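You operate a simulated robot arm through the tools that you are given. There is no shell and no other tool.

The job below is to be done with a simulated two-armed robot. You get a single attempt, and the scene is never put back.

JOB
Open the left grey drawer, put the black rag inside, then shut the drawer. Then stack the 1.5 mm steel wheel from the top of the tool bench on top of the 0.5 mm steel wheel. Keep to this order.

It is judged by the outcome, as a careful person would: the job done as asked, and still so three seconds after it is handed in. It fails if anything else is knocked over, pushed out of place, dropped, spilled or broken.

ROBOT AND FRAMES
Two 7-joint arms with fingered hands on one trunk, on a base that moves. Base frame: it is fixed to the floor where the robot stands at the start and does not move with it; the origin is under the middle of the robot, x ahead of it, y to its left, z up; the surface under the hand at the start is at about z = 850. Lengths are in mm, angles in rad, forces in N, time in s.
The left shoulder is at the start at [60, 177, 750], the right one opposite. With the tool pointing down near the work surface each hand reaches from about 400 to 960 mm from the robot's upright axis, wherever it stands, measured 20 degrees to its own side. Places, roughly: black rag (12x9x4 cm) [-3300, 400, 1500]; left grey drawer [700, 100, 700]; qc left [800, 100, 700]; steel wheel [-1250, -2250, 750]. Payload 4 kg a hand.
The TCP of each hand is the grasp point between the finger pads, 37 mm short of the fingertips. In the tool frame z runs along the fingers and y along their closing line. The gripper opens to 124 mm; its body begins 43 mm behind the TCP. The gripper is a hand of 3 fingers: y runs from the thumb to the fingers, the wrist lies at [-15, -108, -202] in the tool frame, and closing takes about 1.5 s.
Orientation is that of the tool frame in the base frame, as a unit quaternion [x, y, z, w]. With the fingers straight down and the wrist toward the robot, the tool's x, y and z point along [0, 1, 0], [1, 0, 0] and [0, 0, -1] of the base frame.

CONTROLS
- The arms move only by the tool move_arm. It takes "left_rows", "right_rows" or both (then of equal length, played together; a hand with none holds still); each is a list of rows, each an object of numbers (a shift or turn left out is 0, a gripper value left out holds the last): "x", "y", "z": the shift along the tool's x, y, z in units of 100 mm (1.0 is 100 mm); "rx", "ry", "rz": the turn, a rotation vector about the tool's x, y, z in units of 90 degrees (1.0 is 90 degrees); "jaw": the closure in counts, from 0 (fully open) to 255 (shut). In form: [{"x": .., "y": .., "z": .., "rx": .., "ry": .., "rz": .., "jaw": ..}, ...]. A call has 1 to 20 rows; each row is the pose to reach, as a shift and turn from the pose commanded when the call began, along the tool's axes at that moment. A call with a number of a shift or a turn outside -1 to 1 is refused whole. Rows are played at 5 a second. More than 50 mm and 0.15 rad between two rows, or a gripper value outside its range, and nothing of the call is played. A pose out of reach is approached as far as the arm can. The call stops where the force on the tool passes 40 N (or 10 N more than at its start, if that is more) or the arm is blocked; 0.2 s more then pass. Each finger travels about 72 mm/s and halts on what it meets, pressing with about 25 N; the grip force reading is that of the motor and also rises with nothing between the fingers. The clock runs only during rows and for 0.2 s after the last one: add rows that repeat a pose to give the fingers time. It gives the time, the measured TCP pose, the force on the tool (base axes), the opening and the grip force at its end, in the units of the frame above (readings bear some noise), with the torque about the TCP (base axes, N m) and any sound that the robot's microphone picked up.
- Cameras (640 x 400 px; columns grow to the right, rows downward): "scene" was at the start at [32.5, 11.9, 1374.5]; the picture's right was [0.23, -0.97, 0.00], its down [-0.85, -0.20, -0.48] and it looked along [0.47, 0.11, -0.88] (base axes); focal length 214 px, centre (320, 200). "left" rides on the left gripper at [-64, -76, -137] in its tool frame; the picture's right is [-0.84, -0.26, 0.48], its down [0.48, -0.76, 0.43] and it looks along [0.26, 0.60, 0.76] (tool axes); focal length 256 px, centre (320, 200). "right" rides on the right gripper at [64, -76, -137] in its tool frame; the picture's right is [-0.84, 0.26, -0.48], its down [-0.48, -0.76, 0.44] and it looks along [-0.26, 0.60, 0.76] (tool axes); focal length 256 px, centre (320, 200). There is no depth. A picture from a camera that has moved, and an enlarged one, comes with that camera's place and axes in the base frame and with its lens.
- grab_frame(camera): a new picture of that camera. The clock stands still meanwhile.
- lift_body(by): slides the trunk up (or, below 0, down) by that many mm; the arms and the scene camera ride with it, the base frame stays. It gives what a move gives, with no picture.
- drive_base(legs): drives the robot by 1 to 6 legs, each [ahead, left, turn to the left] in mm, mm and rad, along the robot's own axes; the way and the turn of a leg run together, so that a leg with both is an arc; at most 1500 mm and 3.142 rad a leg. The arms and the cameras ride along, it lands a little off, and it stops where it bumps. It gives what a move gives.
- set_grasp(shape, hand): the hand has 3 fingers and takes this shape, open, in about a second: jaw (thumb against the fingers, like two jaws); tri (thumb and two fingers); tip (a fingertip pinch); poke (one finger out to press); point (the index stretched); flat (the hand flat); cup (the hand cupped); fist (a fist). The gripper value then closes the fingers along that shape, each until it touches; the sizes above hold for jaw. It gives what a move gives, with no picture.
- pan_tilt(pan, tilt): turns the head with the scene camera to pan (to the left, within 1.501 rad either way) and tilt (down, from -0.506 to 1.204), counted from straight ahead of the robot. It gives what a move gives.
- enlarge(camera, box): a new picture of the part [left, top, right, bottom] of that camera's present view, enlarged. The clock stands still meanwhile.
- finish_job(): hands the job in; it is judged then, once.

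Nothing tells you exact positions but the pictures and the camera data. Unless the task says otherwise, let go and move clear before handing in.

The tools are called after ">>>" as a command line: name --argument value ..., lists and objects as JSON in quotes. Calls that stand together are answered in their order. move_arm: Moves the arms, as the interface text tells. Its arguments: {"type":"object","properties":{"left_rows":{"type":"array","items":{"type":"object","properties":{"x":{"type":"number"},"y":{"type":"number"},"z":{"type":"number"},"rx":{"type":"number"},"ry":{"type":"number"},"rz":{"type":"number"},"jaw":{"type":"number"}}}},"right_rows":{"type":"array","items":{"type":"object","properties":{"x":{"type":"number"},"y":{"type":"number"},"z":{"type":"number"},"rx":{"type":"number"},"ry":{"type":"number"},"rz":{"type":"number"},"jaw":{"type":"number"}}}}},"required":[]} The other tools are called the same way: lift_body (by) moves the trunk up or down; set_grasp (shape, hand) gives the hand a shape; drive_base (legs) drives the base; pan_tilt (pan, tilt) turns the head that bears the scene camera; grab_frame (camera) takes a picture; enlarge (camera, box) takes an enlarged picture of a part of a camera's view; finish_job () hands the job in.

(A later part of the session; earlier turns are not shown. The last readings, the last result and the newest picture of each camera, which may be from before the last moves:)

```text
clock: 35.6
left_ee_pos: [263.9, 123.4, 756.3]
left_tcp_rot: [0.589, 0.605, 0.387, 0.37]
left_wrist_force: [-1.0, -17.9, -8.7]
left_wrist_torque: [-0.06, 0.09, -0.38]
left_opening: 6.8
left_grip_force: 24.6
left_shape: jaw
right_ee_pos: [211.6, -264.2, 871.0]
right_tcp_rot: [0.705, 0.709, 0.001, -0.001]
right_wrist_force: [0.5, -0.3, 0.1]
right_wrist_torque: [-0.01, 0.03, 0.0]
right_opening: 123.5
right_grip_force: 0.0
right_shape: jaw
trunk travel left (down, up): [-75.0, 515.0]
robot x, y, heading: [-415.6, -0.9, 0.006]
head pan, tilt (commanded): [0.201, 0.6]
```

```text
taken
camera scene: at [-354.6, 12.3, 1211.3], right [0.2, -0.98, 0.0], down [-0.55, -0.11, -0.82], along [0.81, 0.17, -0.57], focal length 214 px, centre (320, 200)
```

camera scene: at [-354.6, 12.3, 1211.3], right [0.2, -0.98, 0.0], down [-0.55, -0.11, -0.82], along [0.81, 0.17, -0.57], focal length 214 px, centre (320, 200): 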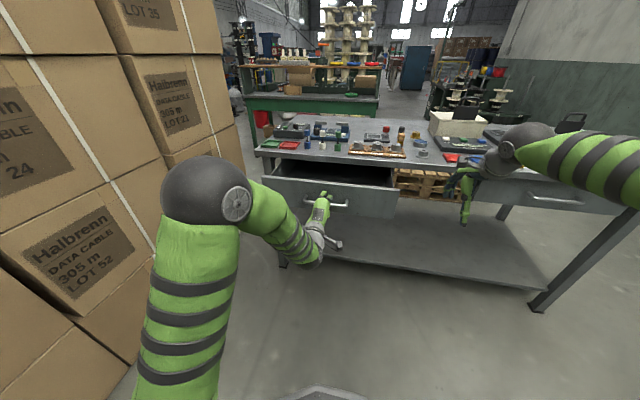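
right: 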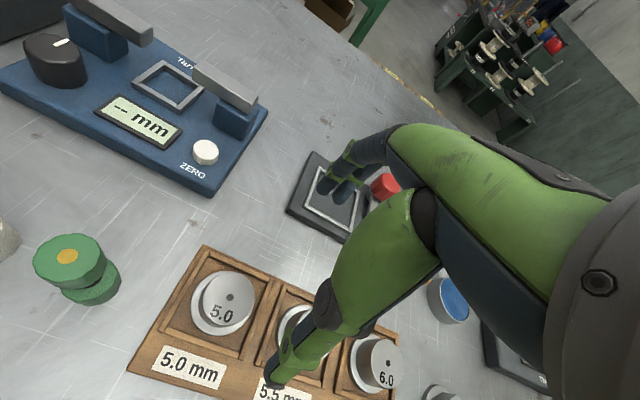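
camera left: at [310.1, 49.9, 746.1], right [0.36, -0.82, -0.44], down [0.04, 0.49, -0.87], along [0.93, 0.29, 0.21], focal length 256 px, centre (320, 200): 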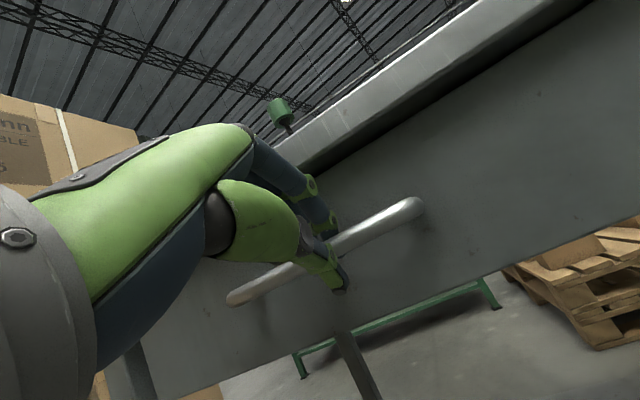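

The drawer is about 200 mm open with a small side load. I'll ease the side load and pull 60 mm more.

>>> move_arm --left_rows '[{"x": -0.06, "y": -0.064, "z": -0.135}, {"x": -0.06, "y": -0.128, "z": -0.271}, {"x": -0.05, "y": -0.193, "z": -0.406}, {"x": -0.05, "y": -0.256, "z": -0.545}, {"x": -0.05, "y": -0.256, "z": -0.545}]'

>>> grab_frame --camera "scene"

```text
clock: 36.8
left_ee_pos: [201.6, 119.6, 756.0]
left_tcp_rot: [0.588, 0.607, 0.387, 0.37]
left_wrist_force: [0.0, 12.8, -5.0]
left_wrist_torque: [-0.06, 0.04, 0.34]
left_opening: 6.5
left_grip_force: 25.0
left_shape: jaw
right_ee_pos: [210.8, -261.4, 871.7]
right_tcp_rot: [0.705, 0.709, 0.0, 0.0]
right_wrist_force: [-0.3, 0.6, -0.7]
right_wrist_torque: [0.01, 0.0, 0.01]
right_opening: 123.7
right_grip_force: 0.0
right_shape: jaw
trunk travel left (down, up): [-75.0, 515.0]
robot x, y, heading: [-411.2, -3.2, 0.005]
head pan, tilt (commanded): [0.201, 0.6]
```

```text
taken
camera scene: at [-354.7, 14.2, 1211.3], right [0.2, -0.98, 0.0], down [-0.55, -0.12, -0.82], along [0.81, 0.17, -0.57], focal length 214 px, centre (320, 200)
```

scene: 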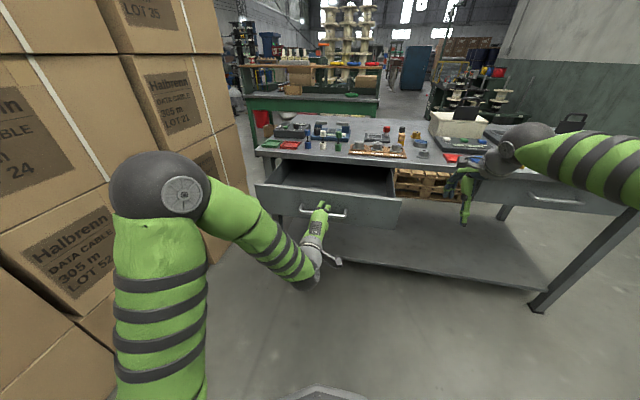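

The drawer is about 260 mm open, which is plenty. I'll let go of the handle and back the hand out along its approach line.

>>> move_arm --left_rows '[{"jaw": 200}, {"jaw": 150}, {"jaw": 140}, {"jaw": 140}, {"jaw": 140}]'

>>> move_arm --left_rows '[{"z": -0.2}, {"z": -0.4}, {"z": -0.6}, {"z": -0.8}, {"z": -0.8}]'

>>> grab_frame --camera "scene"

```text
clock: 38.0
left_ee_pos: [202.2, 116.2, 755.5]
left_tcp_rot: [0.589, 0.605, 0.387, 0.371]
left_wrist_force: [-0.7, -0.1, -0.2]
left_wrist_torque: [0.02, -0.02, 0.03]
left_opening: 55.6
left_grip_force: 0.1
left_shape: jaw
right_ee_pos: [210.8, -262.9, 870.2]
right_tcp_rot: [0.705, 0.709, 0.001, 0.001]
right_wrist_force: [-0.1, 0.3, 0.9]
right_wrist_torque: [0.02, 0.0, 0.0]
right_opening: 123.7
right_grip_force: 0.1
right_shape: jaw
trunk travel left (down, up): [-75.0, 515.0]
robot x, y, heading: [-412.5, -1.4, 0.004]
head pan, tilt (commanded): [0.201, 0.6]
```

```text
clock: 39.2
left_ee_pos: [139.7, 110.9, 792.6]
left_tcp_rot: [0.589, 0.605, 0.386, 0.371]
left_wrist_force: [0.2, 0.3, 0.3]
left_wrist_torque: [0.02, -0.01, -0.04]
left_opening: 55.8
left_grip_force: 0.1
left_shape: jaw
left hand out of reach, approached as far as the arm can: row 4, 5
right_ee_pos: [210.0, -263.3, 870.7]
right_tcp_rot: [0.705, 0.709, 0.001, 0.001]
right_wrist_force: [0.1, 0.7, -0.1]
right_wrist_torque: [0.02, 0.02, 0.0]
right_opening: 123.6
right_grip_force: 0.1
right_shape: jaw
trunk travel left (down, up): [-75.0, 515.0]
robot x, y, heading: [-408.9, -2.4, 0.009]
head pan, tilt (commanded): [0.201, 0.6]
```

```text
taken
camera scene: at [-355.1, 13.2, 1211.4], right [0.2, -0.98, 0.0], down [-0.55, -0.12, -0.83], along [0.81, 0.17, -0.56], focal length 214 px, centre (320, 200)
```

scene: 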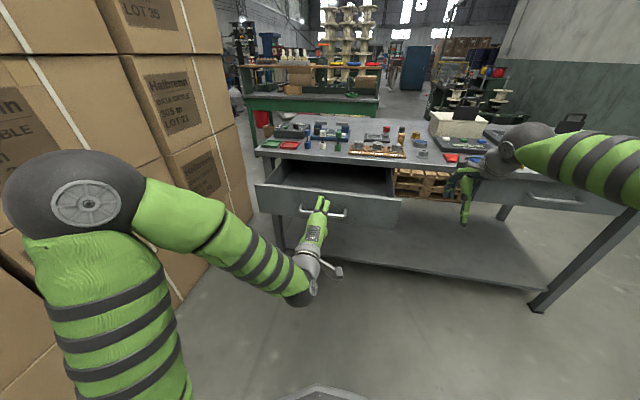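

The hand is free of the handle and the drawer stays open. I'll back away, then fold the left hand back to a tool-down carrying pose.

>>> drive_base --legs '[[-250, 0, 0]]'

>>> move_arm --left_rows '[{"rx": 0.07, "y": 0.15, "z": 0.07}, {"rx": 0.14, "y": 0.3, "z": 0.15}, {"rx": 0.21, "y": 0.4, "z": 0.22}, {"rx": 0.28, "y": 0.5, "z": 0.3}, {"rx": 0.35, "y": 0.6, "z": 0.35}, {"rx": 0.42, "y": 0.7, "z": 0.4}, {"rx": 0.49, "y": 0.8, "z": 0.4}, {"rx": 0.56, "y": 0.9, "z": 0.4}, {"rx": 0.63, "y": 1.0, "z": 0.4}, {"rx": 0.7, "y": 1.0, "z": 0.4}, {"rx": 0.722, "y": 1.0, "z": 0.4}]'

>>> pan_tilt --pan 0.3 --tilt 0.5

>>> grab_frame --camera "scene"

```text
clock: 41.0
left_ee_pos: [-102.3, 107.5, 793.6]
left_tcp_rot: [0.589, 0.606, 0.387, 0.37]
left_wrist_force: [-0.4, 0.3, 0.1]
left_wrist_torque: [0.02, -0.01, 0.0]
left_opening: 55.6
left_grip_force: 0.0
left_shape: jaw
right_ee_pos: [-32.0, -265.6, 870.4]
right_tcp_rot: [0.706, 0.708, 0.0, 0.0]
right_wrist_force: [0.8, 0.3, 0.1]
right_wrist_torque: [0.02, -0.03, -0.03]
right_opening: 123.7
right_grip_force: 0.1
right_shape: jaw
trunk travel left (down, up): [-75.0, 515.0]
robot x, y, heading: [-652.2, -4.6, 0.001]
head pan, tilt (commanded): [0.201, 0.6]
```

```text
clock: 43.4
left_ee_pos: [-21.8, 110.1, 867.2]
left_tcp_rot: [0.696, 0.718, 0.0, -0.005]
left_wrist_force: [-0.2, 0.3, -0.4]
left_wrist_torque: [0.03, 0.03, 0.02]
left_opening: 55.7
left_grip_force: 0.0
left_shape: jaw
right_ee_pos: [-33.3, -264.8, 870.4]
right_tcp_rot: [0.707, 0.707, 0.001, 0.001]
right_wrist_force: [-0.2, -0.5, -0.8]
right_wrist_torque: [-0.01, -0.01, 0.0]
right_opening: 123.7
right_grip_force: 0.2
right_shape: jaw
trunk travel left (down, up): [-75.0, 515.0]
robot x, y, heading: [-651.7, -0.7, 0.004]
head pan, tilt (commanded): [0.201, 0.6]
```

```text
clock: 44.0
left_ee_pos: [-22.9, 108.2, 867.4]
left_tcp_rot: [0.697, 0.717, 0.001, -0.004]
left_wrist_force: [0.7, 0.0, 0.4]
left_wrist_torque: [0.02, 0.02, 0.01]
left_opening: 55.6
left_grip_force: 0.0
left_shape: jaw
right_ee_pos: [-32.5, -265.2, 869.8]
right_tcp_rot: [0.707, 0.708, 0.0, 0.001]
right_wrist_force: [-0.4, 0.1, -0.5]
right_wrist_torque: [0.0, 0.0, 0.01]
right_opening: 123.9
right_grip_force: 0.1
right_shape: jaw
trunk travel left (down, up): [-75.0, 515.0]
robot x, y, heading: [-656.9, 1.1, 0.002]
head pan, tilt (commanded): [0.3, 0.499]
```

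```text
taken
camera scene: at [-597.2, 21.4, 1220.4], right [0.3, -0.95, 0.0], down [-0.46, -0.14, -0.88], along [0.84, 0.26, -0.48], focal length 214 px, centre (320, 200)
```

scene: 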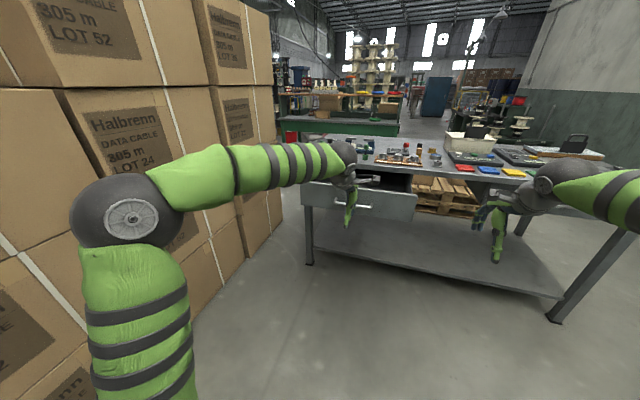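

My arms are folded in front and the drawer stands open. I'll turn right a quarter turn, where the floor is clear, and look for the shelf with the rag and at the tool bench.

>>> drive_base --legs '[[0, 0, -1.57]]'

>>> pan_tilt --pan -1.2 --tilt 0.1

>>> grab_frame --camera "scene"

>>> pan_tilt --pan 0.0 --tilt 0.3

>>> grab_frame --camera "scene"

```text
clock: 48.2
left_ee_pos: [-517.0, -629.2, 867.1]
left_tcp_rot: [0.999, 0.034, 0.004, -0.003]
left_wrist_force: [0.7, -0.3, 0.3]
left_wrist_torque: [0.01, 0.0, -0.01]
left_opening: 55.6
left_grip_force: 0.0
left_shape: jaw
right_ee_pos: [-893.7, -632.3, 870.3]
right_tcp_rot: [1.0, 0.019, 0.0, 0.001]
right_wrist_force: [-0.1, 0.0, -0.7]
right_wrist_torque: [0.04, -0.01, 0.02]
right_opening: 123.6
right_grip_force: 0.1
right_shape: jaw
trunk travel left (down, up): [-75.0, 515.0]
robot x, y, heading: [-650.9, -6.4, -1.53]
head pan, tilt (commanded): [0.3, 0.499]
```

```text
clock: 49.8
left_ee_pos: [-517.5, -627.9, 867.5]
left_tcp_rot: [0.999, 0.032, 0.004, -0.003]
left_wrist_force: [-0.5, 0.1, -0.2]
left_wrist_torque: [0.0, 0.0, -0.01]
left_opening: 55.5
left_grip_force: 0.0
left_shape: jaw
right_ee_pos: [-892.5, -632.6, 870.5]
right_tcp_rot: [1.0, 0.019, 0.0, 0.0]
right_wrist_force: [-0.7, 0.5, 0.1]
right_wrist_torque: [-0.02, -0.01, 0.03]
right_opening: 123.5
right_grip_force: 0.1
right_shape: jaw
trunk travel left (down, up): [-75.0, 515.0]
robot x, y, heading: [-651.7, 0.4, -1.529]
head pan, tilt (commanded): [-1.201, 0.099]
```

```text
taken
camera scene: at [-739.8, -12.2, 1257.5], right [-0.4, 0.92, 0.0], down [0.09, 0.04, -0.99], along [-0.91, -0.4, -0.1], focal length 214 px, centre (320, 200)
```

scene: 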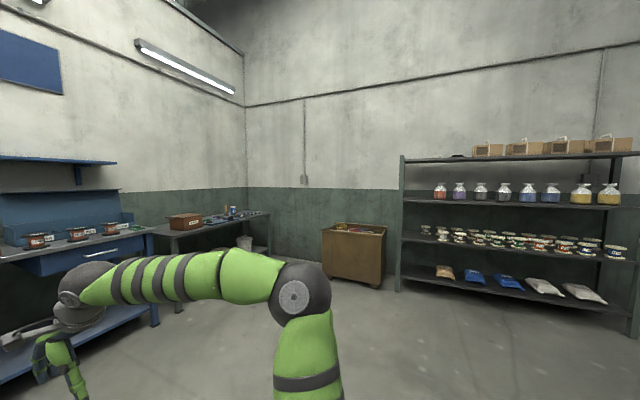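

```text
clock: 51.2
left_ee_pos: [-517.5, -629.6, 866.1]
left_tcp_rot: [0.999, 0.033, 0.003, -0.003]
left_wrist_force: [-0.1, -0.5, -0.5]
left_wrist_torque: [-0.03, -0.04, 0.02]
left_opening: 55.6
left_grip_force: 0.1
left_shape: jaw
right_ee_pos: [-892.9, -631.8, 870.5]
right_tcp_rot: [1.0, 0.019, 0.0, 0.0]
right_wrist_force: [0.0, -0.2, -0.3]
right_wrist_torque: [0.04, 0.0, 0.01]
right_opening: 123.5
right_grip_force: 0.1
right_shape: jaw
trunk travel left (down, up): [-75.0, 515.0]
robot x, y, heading: [-652.7, -2.1, -1.532]
head pan, tilt (commanded): [0.0, 0.3]
```

```text
taken
camera scene: at [-651.8, -68.9, 1238.9], right [-1.0, -0.04, 0.0], down [-0.01, 0.3, -0.96], along [0.04, -0.95, -0.3], focal length 214 px, centre (320, 200)
```

scene: 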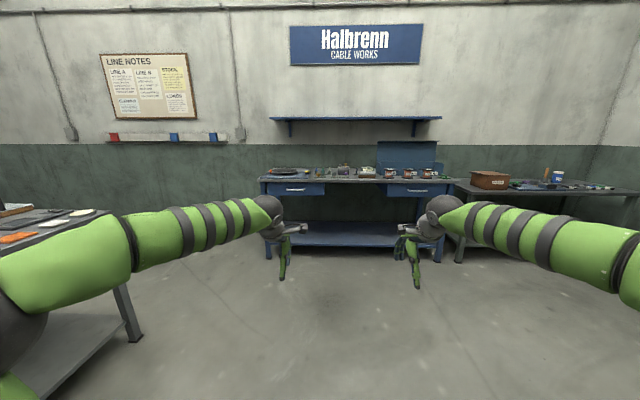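

The rag is a dark lump at the left end of the top shelf of the tall rack at about (-3300, 390, 1490). I'll turn to face the rack, raise the trunk for a better view and drive part of the way.

>>> drive_base --legs '[[0, 0, -1.6]]'

>>> lift_body --by 400

>>> pan_tilt --pan 0.0 --tilt 0.3

>>> grab_frame --camera "scene"

```text
clock: 55.4
left_ee_pos: [-1279.3, -141.3, 867.0]
left_tcp_rot: [0.732, -0.682, 0.005, 0.002]
left_wrist_force: [-0.4, 1.0, 0.0]
left_wrist_torque: [0.02, 0.01, -0.05]
left_opening: 55.7
left_grip_force: 0.1
left_shape: jaw
right_ee_pos: [-1284.6, 234.6, 870.2]
right_tcp_rot: [0.722, -0.692, -0.001, 0.001]
right_wrist_force: [0.2, 0.4, -0.5]
right_wrist_torque: [-0.01, 0.02, 0.01]
right_opening: 123.7
right_grip_force: 0.2
right_shape: jaw
trunk travel left (down, up): [-75.0, 515.0]
robot x, y, heading: [-654.6, -3.9, -3.1]
head pan, tilt (commanded): [0.0, 0.3]
```

```text
clock: 59.2
left_ee_pos: [-1278.4, -140.3, 1265.7]
left_tcp_rot: [0.732, -0.681, 0.005, 0.0]
left_wrist_force: [0.0, -0.2, -0.3]
left_wrist_torque: [-0.03, 0.01, -0.02]
left_opening: 55.8
left_grip_force: 0.1
left_shape: jaw
right_ee_pos: [-1284.3, 234.6, 1269.7]
right_tcp_rot: [0.722, -0.692, 0.0, 0.0]
right_wrist_force: [-0.2, 0.3, -0.1]
right_wrist_torque: [-0.02, 0.0, 0.01]
right_opening: 123.8
right_grip_force: 0.0
right_shape: jaw
trunk travel left (down, up): [-475.0, 115.0]
robot x, y, heading: [-654.0, -5.4, -3.091]
head pan, tilt (commanded): [0.0, 0.3]
```

```text
clock: 59.8
left_ee_pos: [-1278.8, -142.4, 1266.7]
left_tcp_rot: [0.732, -0.681, 0.005, 0.001]
left_wrist_force: [1.0, -0.2, -0.2]
left_wrist_torque: [-0.01, 0.0, -0.02]
left_opening: 55.7
left_grip_force: 0.1
left_shape: jaw
right_ee_pos: [-1285.2, 233.7, 1271.6]
right_tcp_rot: [0.722, -0.692, -0.001, 0.0]
right_wrist_force: [-0.1, -0.1, 0.1]
right_wrist_torque: [-0.01, 0.0, -0.04]
right_opening: 123.8
right_grip_force: 0.2
right_shape: jaw
trunk travel left (down, up): [-475.0, 115.0]
robot x, y, heading: [-654.0, -1.2, -3.096]
head pan, tilt (commanded): [0.0, 0.3]
```

```text
taken
camera scene: at [-717.6, -8.2, 1638.9], right [-0.04, 1.0, 0.0], down [0.3, 0.01, -0.96], along [-0.95, -0.04, -0.3], focal length 214 px, centre (320, 200)
```

scene: 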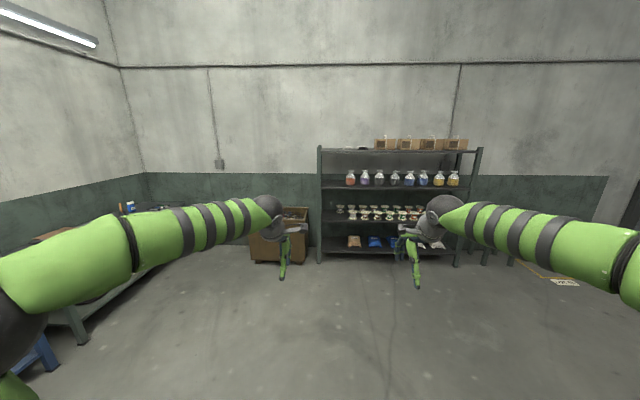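

The rack is straight ahead with the floor clear. I'll drive up to about 1 m in front of it, shifted to its left side so the rag ends up on my left-hand side, and look down on the top shelf.

>>> drive_base --legs '[[0, 0, -0.046], [800, -560, 0], [700, 0, 0]]'

>>> pan_tilt --pan 0.1 --tilt 0.35

>>> grab_frame --camera "scene"

```text
clock: 68.7
left_ee_pos: [-2778.2, 415.8, 1266.5]
left_tcp_rot: [0.72, -0.694, 0.004, 0.0]
left_wrist_force: [-1.0, -1.1, 0.4]
left_wrist_torque: [0.03, -0.02, -0.03]
left_opening: 56.0
left_grip_force: 0.1
left_shape: jaw
right_ee_pos: [-2770.8, 791.5, 1270.6]
right_tcp_rot: [0.711, -0.703, 0.001, 0.0]
right_wrist_force: [0.3, -0.5, -0.4]
right_wrist_torque: [-0.01, -0.04, -0.02]
right_opening: 123.7
right_grip_force: 0.1
right_shape: jaw
trunk travel left (down, up): [-475.0, 115.0]
robot x, y, heading: [-2146.5, 534.1, -3.13]
head pan, tilt (commanded): [0.0, 0.3]
```

```text
clock: 69.4
left_ee_pos: [-2778.7, 416.9, 1266.6]
left_tcp_rot: [0.721, -0.693, 0.004, 0.001]
left_wrist_force: [0.5, 0.2, 0.0]
left_wrist_torque: [0.04, 0.04, -0.05]
left_opening: 55.5
left_grip_force: 0.1
left_shape: jaw
right_ee_pos: [-2771.1, 792.0, 1271.0]
right_tcp_rot: [0.711, -0.704, -0.001, 0.001]
right_wrist_force: [0.1, -0.6, -0.3]
right_wrist_torque: [0.0, -0.02, 0.03]
right_opening: 123.6
right_grip_force: 0.0
right_shape: jaw
trunk travel left (down, up): [-475.0, 115.0]
robot x, y, heading: [-2147.5, 532.3, -3.131]
head pan, tilt (commanded): [0.099, 0.351]
```

```text
taken
camera scene: at [-2211.6, 521.8, 1634.2], right [-0.11, 0.99, 0.0], down [0.34, 0.04, -0.94], along [-0.93, -0.1, -0.34], focal length 214 px, centre (320, 200)
```

scene: 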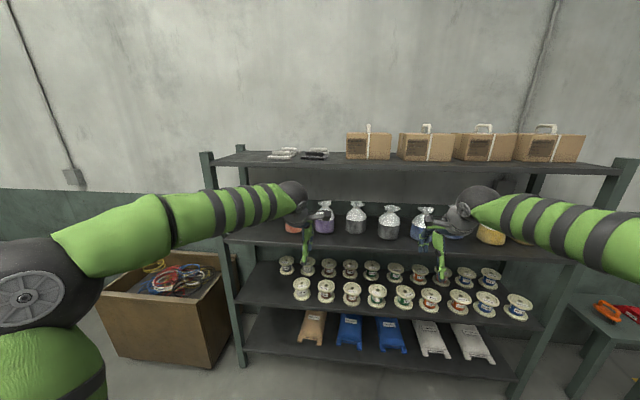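

Two folded rags, a light one and a black one, lie on the top shelf left of the cardboard boxes. I'll raise the trunk fully and zoom in on them.

>>> lift_body --by 110

>>> enlarge --camera "scene" --box '[220, 120, 420, 245]'

>>> enlarge --camera "scene" --box '[255, 140, 355, 202]'

```text
clock: 70.8
left_ee_pos: [-2779.0, 416.7, 1376.4]
left_tcp_rot: [0.721, -0.693, 0.004, 0.001]
left_wrist_force: [0.5, -0.3, -0.5]
left_wrist_torque: [-0.01, 0.01, -0.01]
left_opening: 55.8
left_grip_force: 0.0
left_shape: jaw
right_ee_pos: [-2771.5, 792.4, 1380.5]
right_tcp_rot: [0.711, -0.704, 0.0, 0.0]
right_wrist_force: [0.4, 0.1, 0.1]
right_wrist_torque: [-0.02, -0.03, -0.02]
right_opening: 123.5
right_grip_force: 0.0
right_shape: jaw
trunk travel left (down, up): [-585.0, 5.0]
robot x, y, heading: [-2147.8, 534.4, -3.133]
head pan, tilt (commanded): [0.099, 0.351]
```

```text
3.20 times, centred on (320, 182) of scene
camera zoom: at [-2211.8, 521.8, 1744.1], right [-0.11, 0.99, 0.0], down [0.34, 0.04, -0.94], along [-0.93, -0.1, -0.34], focal length 686 px, centre (320, 256)
```

zoom: 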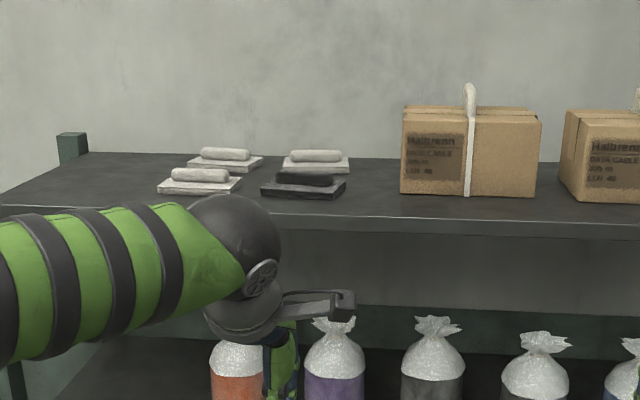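

```text
6.40 times, centred on (305, 171) of scene
camera zoom: at [-2211.8, 521.8, 1744.1], right [-0.11, 0.99, 0.0], down [0.34, 0.04, -0.94], along [-0.93, -0.1, -0.34], focal length 1373 px, centre (416, 386)
```

zoom: 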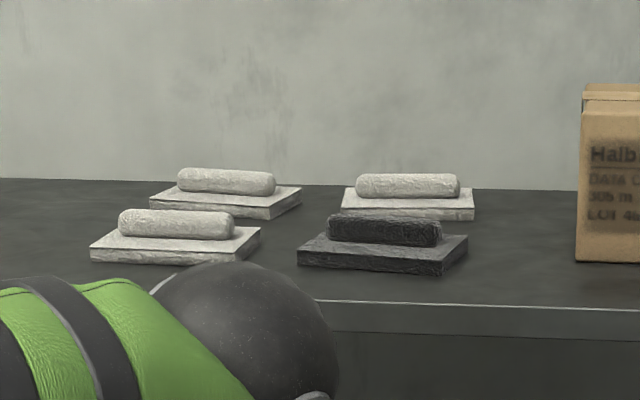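

The black rag is a flat pad about 12×9 cm with a rolled ridge along its top, which makes a good grip. Before approaching the rack I'll lift the left hand and tilt it slightly forward, and pull the right hand back and out of the way.

>>> move_arm --left_rows '[{"y": -0.1, "z": -0.2, "rx": -0.06, "jaw": 60}, {"y": -0.2, "z": -0.4, "rx": -0.12}, {"y": -0.3, "z": -0.6, "rx": -0.18}, {"y": -0.4, "z": -0.8, "rx": -0.24}, {"y": -0.5, "z": -1.0, "rx": -0.278}, {"y": -0.5, "z": -1.0, "rx": -0.278}]' --right_rows '[{"y": -0.2, "x": -0.12}, {"y": -0.4, "x": -0.24}, {"y": -0.6, "x": -0.36}, {"y": -0.8, "x": -0.48}, {"y": -1.0, "x": -0.6}, {"y": -1.0, "x": -0.6}]'

>>> move_arm --right_rows '[{"y": -0.3, "x": -0.2}, {"y": -0.6, "x": -0.4}, {"y": -0.9, "x": -0.6}, {"y": -1.0, "x": -0.7}, {"y": -1.0, "x": -0.7}]'

>>> move_arm --right_rows '[{"y": -0.3, "x": -0.2}, {"y": -0.6, "x": -0.4}, {"y": -0.9, "x": -0.6}, {"y": -1.0, "x": -0.7}, {"y": -1.0, "x": -0.7}]'

>>> grab_frame --camera "scene"

```text
clock: 72.2
left_ee_pos: [-2728.1, 419.5, 1476.1]
left_tcp_rot: [0.704, -0.677, -0.147, 0.157]
left_wrist_force: [-1.1, -0.7, 0.0]
left_wrist_torque: [0.0, 0.03, -0.05]
left_opening: 94.7
left_grip_force: 0.1
left_shape: jaw
right_ee_pos: [-2672.1, 852.7, 1381.5]
right_tcp_rot: [0.711, -0.704, 0.001, 0.0]
right_wrist_force: [-0.1, 0.0, -0.2]
right_wrist_torque: [0.0, 0.0, -0.02]
right_opening: 123.7
right_grip_force: 0.0
right_shape: jaw
trunk travel left (down, up): [-585.0, 5.0]
robot x, y, heading: [-2148.1, 537.8, -3.132]
head pan, tilt (commanded): [0.099, 0.351]
```

```text
clock: 73.4
left_ee_pos: [-2727.3, 419.9, 1477.1]
left_tcp_rot: [0.704, -0.677, -0.146, 0.157]
left_wrist_force: [0.1, -0.6, -0.5]
left_wrist_torque: [0.01, 0.02, -0.02]
left_opening: 94.9
left_grip_force: 0.1
left_shape: jaw
right_ee_pos: [-2573.3, 925.0, 1378.9]
right_tcp_rot: [0.711, -0.704, 0.0, 0.0]
right_wrist_force: [0.0, -0.3, 0.5]
right_wrist_torque: [0.03, -0.01, 0.01]
right_opening: 123.7
right_grip_force: 0.0
right_shape: jaw
trunk travel left (down, up): [-585.0, 5.0]
robot x, y, heading: [-2148.4, 531.9, -3.134]
head pan, tilt (commanded): [0.099, 0.351]
```

```text
clock: 74.6
left_ee_pos: [-2727.3, 419.5, 1476.2]
left_tcp_rot: [0.703, -0.678, -0.147, 0.156]
left_wrist_force: [0.3, -0.4, 0.4]
left_wrist_torque: [-0.02, 0.02, -0.01]
left_opening: 94.7
left_grip_force: 0.1
left_shape: jaw
right_ee_pos: [-2471.1, 995.1, 1380.8]
right_tcp_rot: [0.711, -0.703, 0.0, 0.0]
right_wrist_force: [-0.8, 0.0, 1.1]
right_wrist_torque: [-0.01, -0.04, -0.03]
right_opening: 123.6
right_grip_force: 0.0
right_shape: jaw
trunk travel left (down, up): [-585.0, 5.0]
robot x, y, heading: [-2148.0, 532.6, -3.134]
head pan, tilt (commanded): [0.099, 0.351]
```

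```text
taken
camera scene: at [-2211.3, 521.7, 1744.1], right [-0.11, 0.99, 0.0], down [0.34, 0.04, -0.94], along [-0.93, -0.1, -0.34], focal length 214 px, centre (320, 200)
```

scene: 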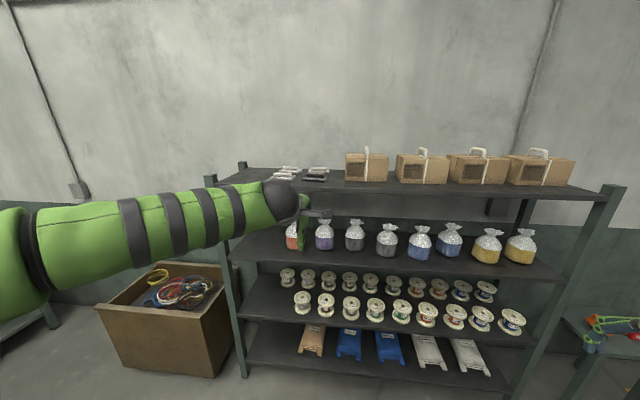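

The rags are in view past my forearm. I'll lift the left hand another 100 mm and drive 400 mm closer, then measure the rag again.

>>> move_arm --left_rows '[{"y": 0.14, "z": -0.3}, {"y": 0.28, "z": -0.6}, {"y": 0.42, "z": -0.9}, {"y": 0.42, "z": -0.9}]'

>>> drive_base --legs '[[350, 0, 0]]'

>>> pan_tilt --pan 0.1 --tilt 0.45

>>> grab_frame --camera "scene"

>>> grab_frame --camera "left"

```text
clock: 75.6
left_ee_pos: [-2727.7, 418.3, 1579.2]
left_tcp_rot: [0.703, -0.679, -0.146, 0.155]
left_wrist_force: [0.1, -0.1, 1.0]
left_wrist_torque: [-0.03, -0.03, 0.02]
left_opening: 94.6
left_grip_force: 0.0
left_shape: jaw
right_ee_pos: [-2471.5, 995.5, 1379.6]
right_tcp_rot: [0.711, -0.703, -0.001, 0.001]
right_wrist_force: [-0.5, -0.1, 0.6]
right_wrist_torque: [0.01, 0.0, -0.02]
right_opening: 123.6
right_grip_force: 0.1
right_shape: jaw
trunk travel left (down, up): [-585.0, 5.0]
robot x, y, heading: [-2145.3, 534.6, -3.132]
head pan, tilt (commanded): [0.099, 0.351]
```

```text
clock: 77.9
left_ee_pos: [-3085.1, 416.6, 1577.1]
left_tcp_rot: [0.703, -0.679, -0.147, 0.156]
left_wrist_force: [-0.7, -0.6, -0.2]
left_wrist_torque: [0.01, 0.0, 0.01]
left_opening: 94.6
left_grip_force: 0.1
left_shape: jaw
right_ee_pos: [-2826.4, 994.1, 1380.1]
right_tcp_rot: [0.71, -0.704, 0.0, 0.0]
right_wrist_force: [0.3, 0.5, 0.1]
right_wrist_torque: [0.01, 0.01, 0.03]
right_opening: 123.7
right_grip_force: 0.0
right_shape: jaw
trunk travel left (down, up): [-585.0, 5.0]
robot x, y, heading: [-2504.3, 528.6, -3.133]
head pan, tilt (commanded): [0.099, 0.351]
```

```text
clock: 78.5
left_ee_pos: [-3083.7, 416.9, 1578.4]
left_tcp_rot: [0.702, -0.679, -0.148, 0.156]
left_wrist_force: [-0.1, 0.4, -0.2]
left_wrist_torque: [0.0, -0.03, 0.01]
left_opening: 94.8
left_grip_force: 0.1
left_shape: jaw
right_ee_pos: [-2825.5, 992.4, 1380.3]
right_tcp_rot: [0.71, -0.704, -0.001, 0.001]
right_wrist_force: [0.3, -0.2, 0.2]
right_wrist_torque: [-0.02, 0.0, -0.02]
right_opening: 123.6
right_grip_force: 0.1
right_shape: jaw
trunk travel left (down, up): [-585.0, 5.0]
robot x, y, heading: [-2502.8, 531.2, -3.132]
head pan, tilt (commanded): [0.099, 0.45]
```

```text
taken
camera scene: at [-2565.1, 518.6, 1735.0], right [-0.11, 0.99, 0.0], down [0.43, 0.05, -0.9], along [-0.9, -0.1, -0.43], focal length 214 px, centre (320, 200)
```

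scene: 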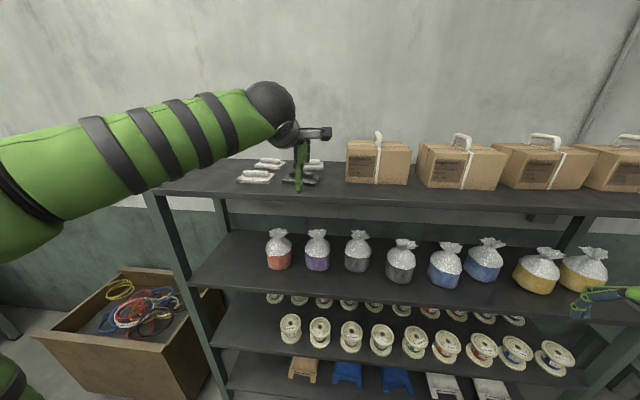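

```text
taken
camera left: at [-2959.1, 485.6, 1669.1], right [0.0, 0.83, -0.55], down [0.53, -0.47, -0.71], along [-0.85, -0.29, -0.44], focal length 256 px, centre (320, 200)
```

left: 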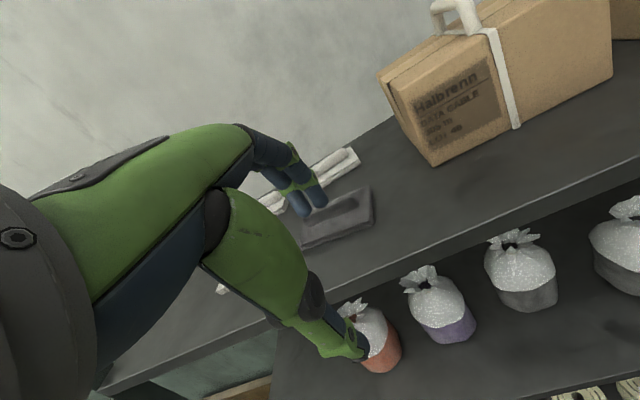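

The wrist camera shows the black rag just beyond the fingers. I'll enlarge both views to measure it.

>>> enlarge --camera "left" --box '[270, 140, 430, 240]'

>>> enlarge --camera "scene" --box '[220, 130, 380, 230]'

```text
4.00 times, centred on (350, 190) of left
camera zoom: at [-2959.1, 485.6, 1669.1], right [0.0, 0.83, -0.55], down [0.53, -0.47, -0.71], along [-0.85, -0.29, -0.44], focal length 1024 px, centre (200, 240)
```

zoom: 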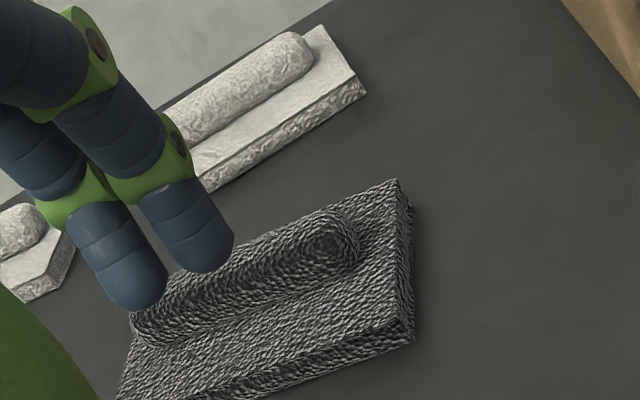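

```text
4.00 times, centred on (300, 180) of scene
camera zoom: at [-2565.1, 518.6, 1735.0], right [-0.11, 0.99, 0.0], down [0.43, 0.05, -0.9], along [-0.9, -0.1, -0.43], focal length 858 px, centre (400, 280)
```

zoom: 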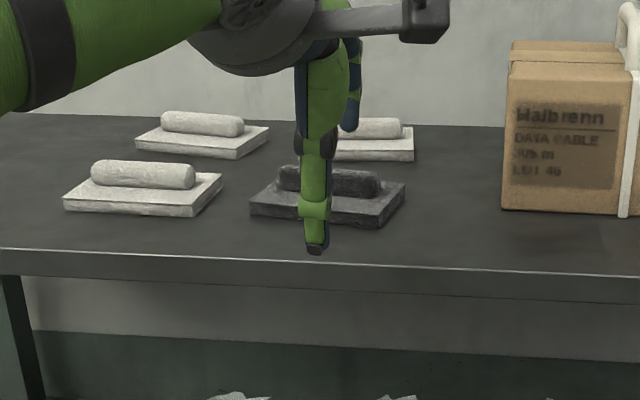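

The rag's roll centre works out at about (-3264, 382, 1490), pad top at z≈1480, turned about 8° from square to the shelf. I'll make the hand more upright, match that small turn, and draw it in slightly before driving closer.

>>> move_arm --left_rows '[{"rx": 0.033, "ry": -0.009, "rz": 0.019, "y": -0.07, "z": -0.03, "jaw": 140}, {"rx": 0.067, "ry": -0.018, "rz": 0.038, "y": -0.14, "z": -0.07}, {"rx": 0.1, "ry": -0.026, "rz": 0.058, "y": -0.21, "z": -0.1}, {"rx": 0.133, "ry": -0.035, "rz": 0.077, "y": -0.29, "z": -0.13}, {"rx": 0.167, "ry": -0.044, "rz": 0.096, "y": -0.36, "z": -0.17}, {"rx": 0.167, "ry": -0.044, "rz": 0.096, "y": -0.36, "z": -0.17}]'

```text
clock: 79.9
left_ee_pos: [-3043.3, 419.7, 1577.2]
left_tcp_rot: [-0.658, 0.748, 0.068, -0.049]
left_wrist_force: [0.5, -0.4, -0.3]
left_wrist_torque: [-0.02, -0.02, 0.01]
left_opening: 56.2
left_grip_force: 0.0
left_shape: jaw
right_ee_pos: [-2826.5, 992.4, 1381.5]
right_tcp_rot: [0.71, -0.704, -0.001, 0.001]
right_wrist_force: [0.2, 0.3, 0.9]
right_wrist_torque: [0.01, 0.0, 0.02]
right_opening: 123.7
right_grip_force: 0.1
right_shape: jaw
trunk travel left (down, up): [-585.0, 5.0]
robot x, y, heading: [-2500.9, 534.5, -3.13]
head pan, tilt (commanded): [0.099, 0.45]
```

The hand is aligned with the rag at a safe height. I'll drive forward 220 mm with a small shift left to bring it above the roll, then check.

>>> drive_base --legs '[[218, 38, 0]]'

>>> grab_frame --camera "left"

>>> grab_frame --camera "scene"

>>> enlarge --camera "scene" --box '[200, 130, 400, 255]'

```text
clock: 81.7
left_ee_pos: [-3265.5, 378.8, 1578.1]
left_tcp_rot: [-0.659, 0.748, 0.069, -0.05]
left_wrist_force: [0.1, -0.2, -0.5]
left_wrist_torque: [0.0, 0.01, -0.01]
left_opening: 56.0
left_grip_force: 0.1
left_shape: jaw
right_ee_pos: [-3048.1, 952.2, 1380.5]
right_tcp_rot: [0.71, -0.704, -0.001, 0.0]
right_wrist_force: [-0.4, 0.0, -0.1]
right_wrist_torque: [0.02, -0.06, -0.01]
right_opening: 123.6
right_grip_force: 0.1
right_shape: jaw
trunk travel left (down, up): [-585.0, 5.0]
robot x, y, heading: [-2723.3, 490.4, -3.13]
head pan, tilt (commanded): [0.099, 0.45]
```

```text
taken
camera left: at [-3161.2, 426.7, 1698.6], right [0.28, 0.82, -0.51], down [0.61, -0.56, -0.56], along [-0.74, -0.15, -0.65], focal length 256 px, centre (320, 200)
```

left: 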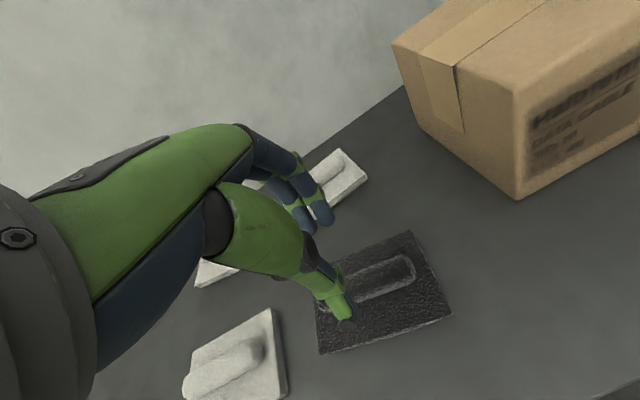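

```text
taken
camera scene: at [-2788.4, 478.2, 1734.9], right [-0.11, 0.99, 0.0], down [0.43, 0.05, -0.9], along [-0.89, -0.1, -0.44], focal length 214 px, centre (320, 200)
```

scene: 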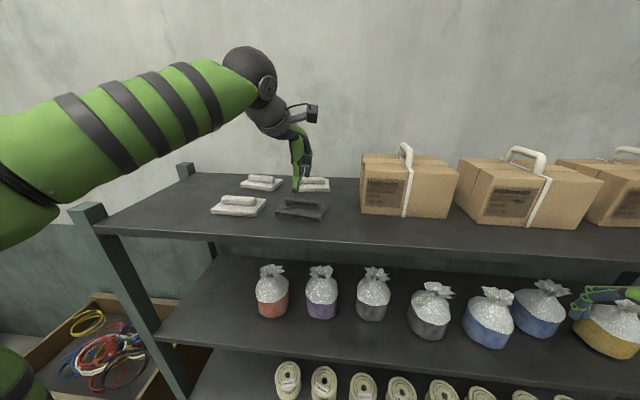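

```text
3.20 times, centred on (300, 192) of scene
camera zoom: at [-2788.4, 478.2, 1734.9], right [-0.11, 0.99, 0.0], down [0.43, 0.05, -0.9], along [-0.89, -0.1, -0.44], focal length 686 px, centre (384, 224)
```

zoom: 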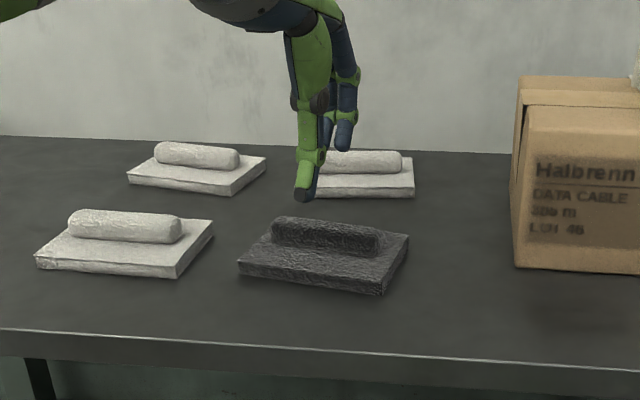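

From both cameras the pad top is at z≈1475 and the roll centre at about (-3271, 378), right under the hand. I'll lower most of the way and check again.

>>> move_arm --left_rows '[{"x": 0.01, "y": -0.02, "z": 0.14}, {"x": 0.02, "y": -0.045, "z": 0.28}, {"x": 0.03, "y": -0.07, "z": 0.4}, {"x": 0.03, "y": -0.07, "z": 0.4}]'

>>> enlarge --camera "scene" --box '[250, 150, 350, 212]'

>>> enlarge --camera "left" --box '[240, 160, 440, 285]'

```text
clock: 82.7
left_ee_pos: [-3265.2, 376.0, 1533.5]
left_tcp_rot: [-0.659, 0.747, 0.067, -0.051]
left_wrist_force: [0.0, -0.7, 0.3]
left_wrist_torque: [-0.02, 0.03, -0.04]
left_opening: 56.1
left_grip_force: 0.1
left_shape: jaw
right_ee_pos: [-3048.1, 952.8, 1381.0]
right_tcp_rot: [0.71, -0.704, -0.001, 0.001]
right_wrist_force: [-0.6, 0.7, -0.6]
right_wrist_torque: [-0.01, -0.02, -0.03]
right_opening: 123.9
right_grip_force: 0.1
right_shape: jaw
trunk travel left (down, up): [-585.0, 5.0]
robot x, y, heading: [-2719.4, 490.4, -3.134]
head pan, tilt (commanded): [0.099, 0.45]
```

```text
6.40 times, centred on (300, 181) of scene
camera zoom: at [-2786.6, 478.5, 1734.9], right [-0.11, 0.99, 0.0], down [0.43, 0.05, -0.9], along [-0.9, -0.1, -0.44], focal length 1373 px, centre (448, 322)
```

zoom: 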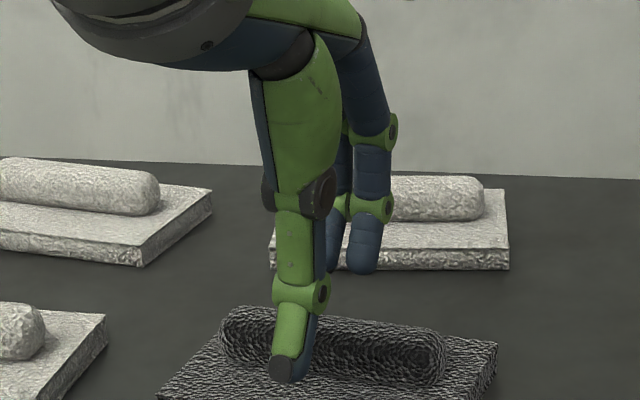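

```text
3.20 times, centred on (340, 222) of left
camera zoom: at [-3159.9, 424.7, 1656.0], right [0.28, 0.82, -0.51], down [0.61, -0.56, -0.56], along [-0.74, -0.15, -0.65], focal length 819 px, centre (256, 128)
```

zoom: 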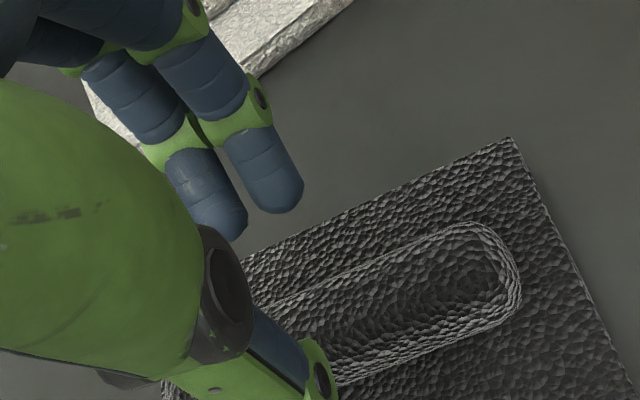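

The thumb is in front of the roll and the fingers behind it, just as wanted. I'll lower the last 13 mm and close on the roll.

>>> move_arm --left_rows '[{"x": -0.02, "y": -0.01, "z": 0.07}, {"x": -0.03, "y": -0.02, "z": 0.13}, {"x": -0.03, "y": -0.02, "z": 0.13}]'

>>> move_arm --left_rows '[{"jaw": 180}, {"jaw": 220}, {"jaw": 255}, {"jaw": 255}, {"jaw": 255}, {"jaw": 255}]'

>>> enlarge --camera "scene" --box '[250, 150, 350, 212]'

>>> enlarge --camera "left" --box '[240, 160, 440, 285]'

```text
clock: 83.5
left_ee_pos: [-3265.0, 380.0, 1522.7]
left_tcp_rot: [-0.659, 0.747, 0.068, -0.05]
left_wrist_force: [0.8, -0.2, 0.2]
left_wrist_torque: [0.0, -0.01, -0.02]
left_opening: 56.1
left_grip_force: 0.1
left_shape: jaw
right_ee_pos: [-3047.7, 953.2, 1380.0]
right_tcp_rot: [0.71, -0.704, -0.001, 0.001]
right_wrist_force: [0.1, 0.1, -0.1]
right_wrist_torque: [-0.02, 0.01, -0.01]
right_opening: 123.7
right_grip_force: 0.0
right_shape: jaw
trunk travel left (down, up): [-585.0, 5.0]
robot x, y, heading: [-2722.3, 490.4, -3.133]
head pan, tilt (commanded): [0.099, 0.45]
```

```text
clock: 84.8
left_ee_pos: [-3263.9, 380.1, 1523.9]
left_tcp_rot: [-0.658, 0.748, 0.069, -0.051]
left_wrist_force: [-0.9, -0.3, 6.3]
left_wrist_torque: [0.03, 0.19, 0.01]
left_opening: 20.9
left_grip_force: 25.3
left_shape: jaw
right_ee_pos: [-3046.9, 952.4, 1380.4]
right_tcp_rot: [0.71, -0.704, -0.001, 0.001]
right_wrist_force: [0.1, -0.2, 0.3]
right_wrist_torque: [-0.02, -0.01, -0.03]
right_opening: 123.8
right_grip_force: 0.0
right_shape: jaw
trunk travel left (down, up): [-585.0, 5.0]
robot x, y, heading: [-2720.9, 493.5, -3.135]
head pan, tilt (commanded): [0.099, 0.45]
```

```text
6.40 times, centred on (300, 181) of scene
camera zoom: at [-2786.3, 478.6, 1735.0], right [-0.11, 0.99, 0.0], down [0.43, 0.05, -0.9], along [-0.9, -0.1, -0.43], focal length 1373 px, centre (448, 322)
```

zoom: 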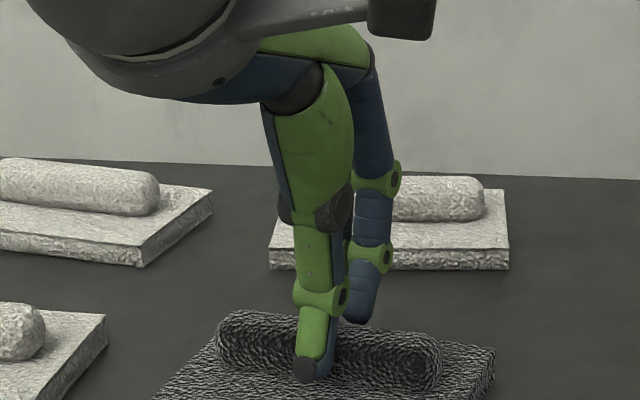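

```text
3.20 times, centred on (340, 222) of left
camera zoom: at [-3159.8, 427.5, 1645.1], right [0.28, 0.82, -0.51], down [0.61, -0.56, -0.56], along [-0.74, -0.15, -0.65], focal length 819 px, centre (256, 128)
```

zoom: 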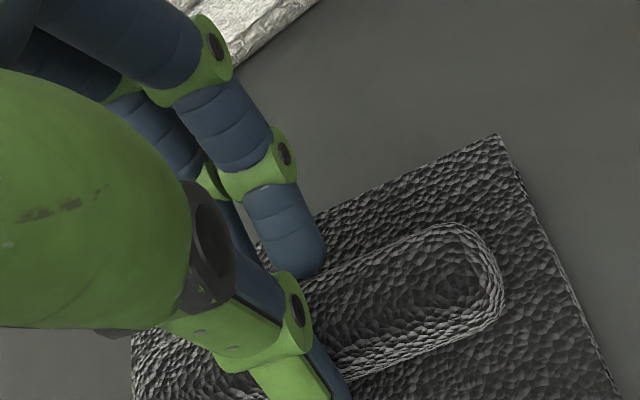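

The roll is gripped, but a bit high on its rounded top. I'll reopen, go 7 mm lower and grip again for a safer hold.

>>> move_arm --left_rows '[{"jaw": 190}, {"jaw": 150}, {"jaw": 150}, {"jaw": 150}]'

>>> move_arm --left_rows '[{"z": 0.04}, {"z": 0.08}, {"z": 0.08}]'

>>> move_arm --left_rows '[{"jaw": 190}, {"jaw": 220}, {"jaw": 255}, {"jaw": 255}, {"jaw": 255}, {"jaw": 255}]'

>>> enlarge --camera "scene" --box '[250, 150, 350, 212]'

```text
clock: 85.8
left_ee_pos: [-3265.3, 379.2, 1522.0]
left_tcp_rot: [-0.658, 0.748, 0.067, -0.051]
left_wrist_force: [-0.2, -0.7, 0.9]
left_wrist_torque: [0.01, 0.01, 0.0]
left_opening: 50.8
left_grip_force: 0.1
left_shape: jaw
right_ee_pos: [-3046.6, 952.9, 1379.8]
right_tcp_rot: [0.71, -0.704, -0.001, 0.001]
right_wrist_force: [0.2, 0.2, 0.8]
right_wrist_torque: [0.0, -0.01, 0.0]
right_opening: 123.6
right_grip_force: 0.0
right_shape: jaw
trunk travel left (down, up): [-585.0, 5.0]
robot x, y, heading: [-2724.2, 493.8, -3.132]
head pan, tilt (commanded): [0.099, 0.45]
```

```text
clock: 86.7
left_ee_pos: [-3266.7, 380.8, 1515.2]
left_tcp_rot: [-0.658, 0.748, 0.07, -0.051]
left_wrist_force: [-0.6, -1.2, 9.9]
left_wrist_torque: [-0.05, -0.26, -0.02]
left_opening: 50.3
left_grip_force: 0.0
left_shape: jaw
right_ee_pos: [-3047.2, 953.3, 1380.1]
right_tcp_rot: [0.711, -0.704, -0.001, 0.001]
right_wrist_force: [0.1, 0.0, 0.0]
right_wrist_torque: [-0.01, 0.0, -0.04]
right_opening: 123.7
right_grip_force: 0.0
right_shape: jaw
trunk travel left (down, up): [-585.0, 5.0]
robot x, y, heading: [-2722.7, 491.3, -3.131]
head pan, tilt (commanded): [0.099, 0.45]
```

```text
clock: 88.0
left_ee_pos: [-3265.9, 380.4, 1514.2]
left_tcp_rot: [-0.659, 0.748, 0.069, -0.05]
left_wrist_force: [-2.1, -0.9, 12.2]
left_wrist_torque: [0.04, 0.2, 0.06]
left_opening: 24.1
left_grip_force: 25.0
left_shape: jaw
right_ee_pos: [-3046.2, 953.5, 1380.6]
right_tcp_rot: [0.711, -0.704, -0.001, 0.001]
right_wrist_force: [0.3, -0.2, 0.2]
right_wrist_torque: [0.0, -0.02, -0.02]
right_opening: 123.8
right_grip_force: 0.0
right_shape: jaw
trunk travel left (down, up): [-585.0, 5.0]
robot x, y, heading: [-2727.1, 490.7, -3.132]
head pan, tilt (commanded): [0.099, 0.45]
```

```text
6.40 times, centred on (300, 181) of scene
camera zoom: at [-2786.4, 478.7, 1735.0], right [-0.11, 0.99, 0.0], down [0.43, 0.05, -0.9], along [-0.9, -0.1, -0.43], focal length 1373 px, centre (448, 322)
```

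zoom: 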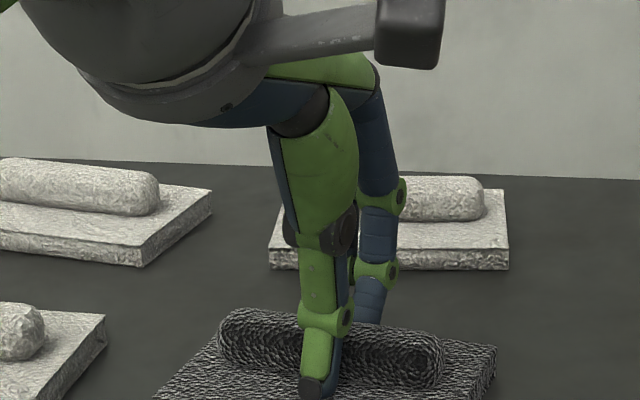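

The grip is now lower and wider on the roll. I'll lift slowly by 50 mm and check that the rag comes along.

>>> move_arm --left_rows '[{"y": 0.016, "z": -0.1}, {"y": 0.033, "z": -0.2}, {"y": 0.05, "z": -0.3}, {"y": 0.066, "z": -0.4}, {"y": 0.083, "z": -0.5}, {"y": 0.083, "z": -0.5}]'

>>> enlarge --camera "scene" --box '[200, 130, 400, 255]'

```text
clock: 89.5
left_ee_pos: [-3266.1, 379.4, 1566.4]
left_tcp_rot: [-0.658, 0.748, 0.068, -0.05]
left_wrist_force: [0.0, 0.0, 0.4]
left_wrist_torque: [-0.01, 0.01, 0.01]
left_opening: 23.6
left_grip_force: 25.1
left_shape: jaw
right_ee_pos: [-3046.9, 952.5, 1380.7]
right_tcp_rot: [0.711, -0.704, -0.001, 0.0]
right_wrist_force: [0.3, -0.7, -0.6]
right_wrist_torque: [-0.01, 0.01, 0.02]
right_opening: 123.8
right_grip_force: 0.0
right_shape: jaw
trunk travel left (down, up): [-585.0, 5.0]
robot x, y, heading: [-2724.8, 495.3, -3.134]
head pan, tilt (commanded): [0.099, 0.45]
```

```text
3.20 times, centred on (300, 192) of scene
camera zoom: at [-2786.8, 478.5, 1734.9], right [-0.11, 0.99, 0.0], down [0.43, 0.05, -0.9], along [-0.9, -0.1, -0.44], focal length 686 px, centre (384, 224)
```

zoom: 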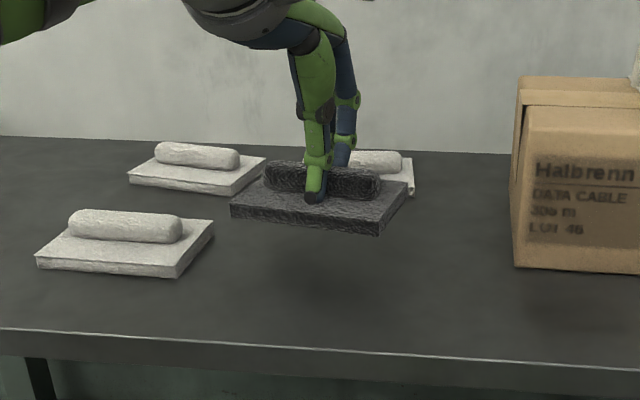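

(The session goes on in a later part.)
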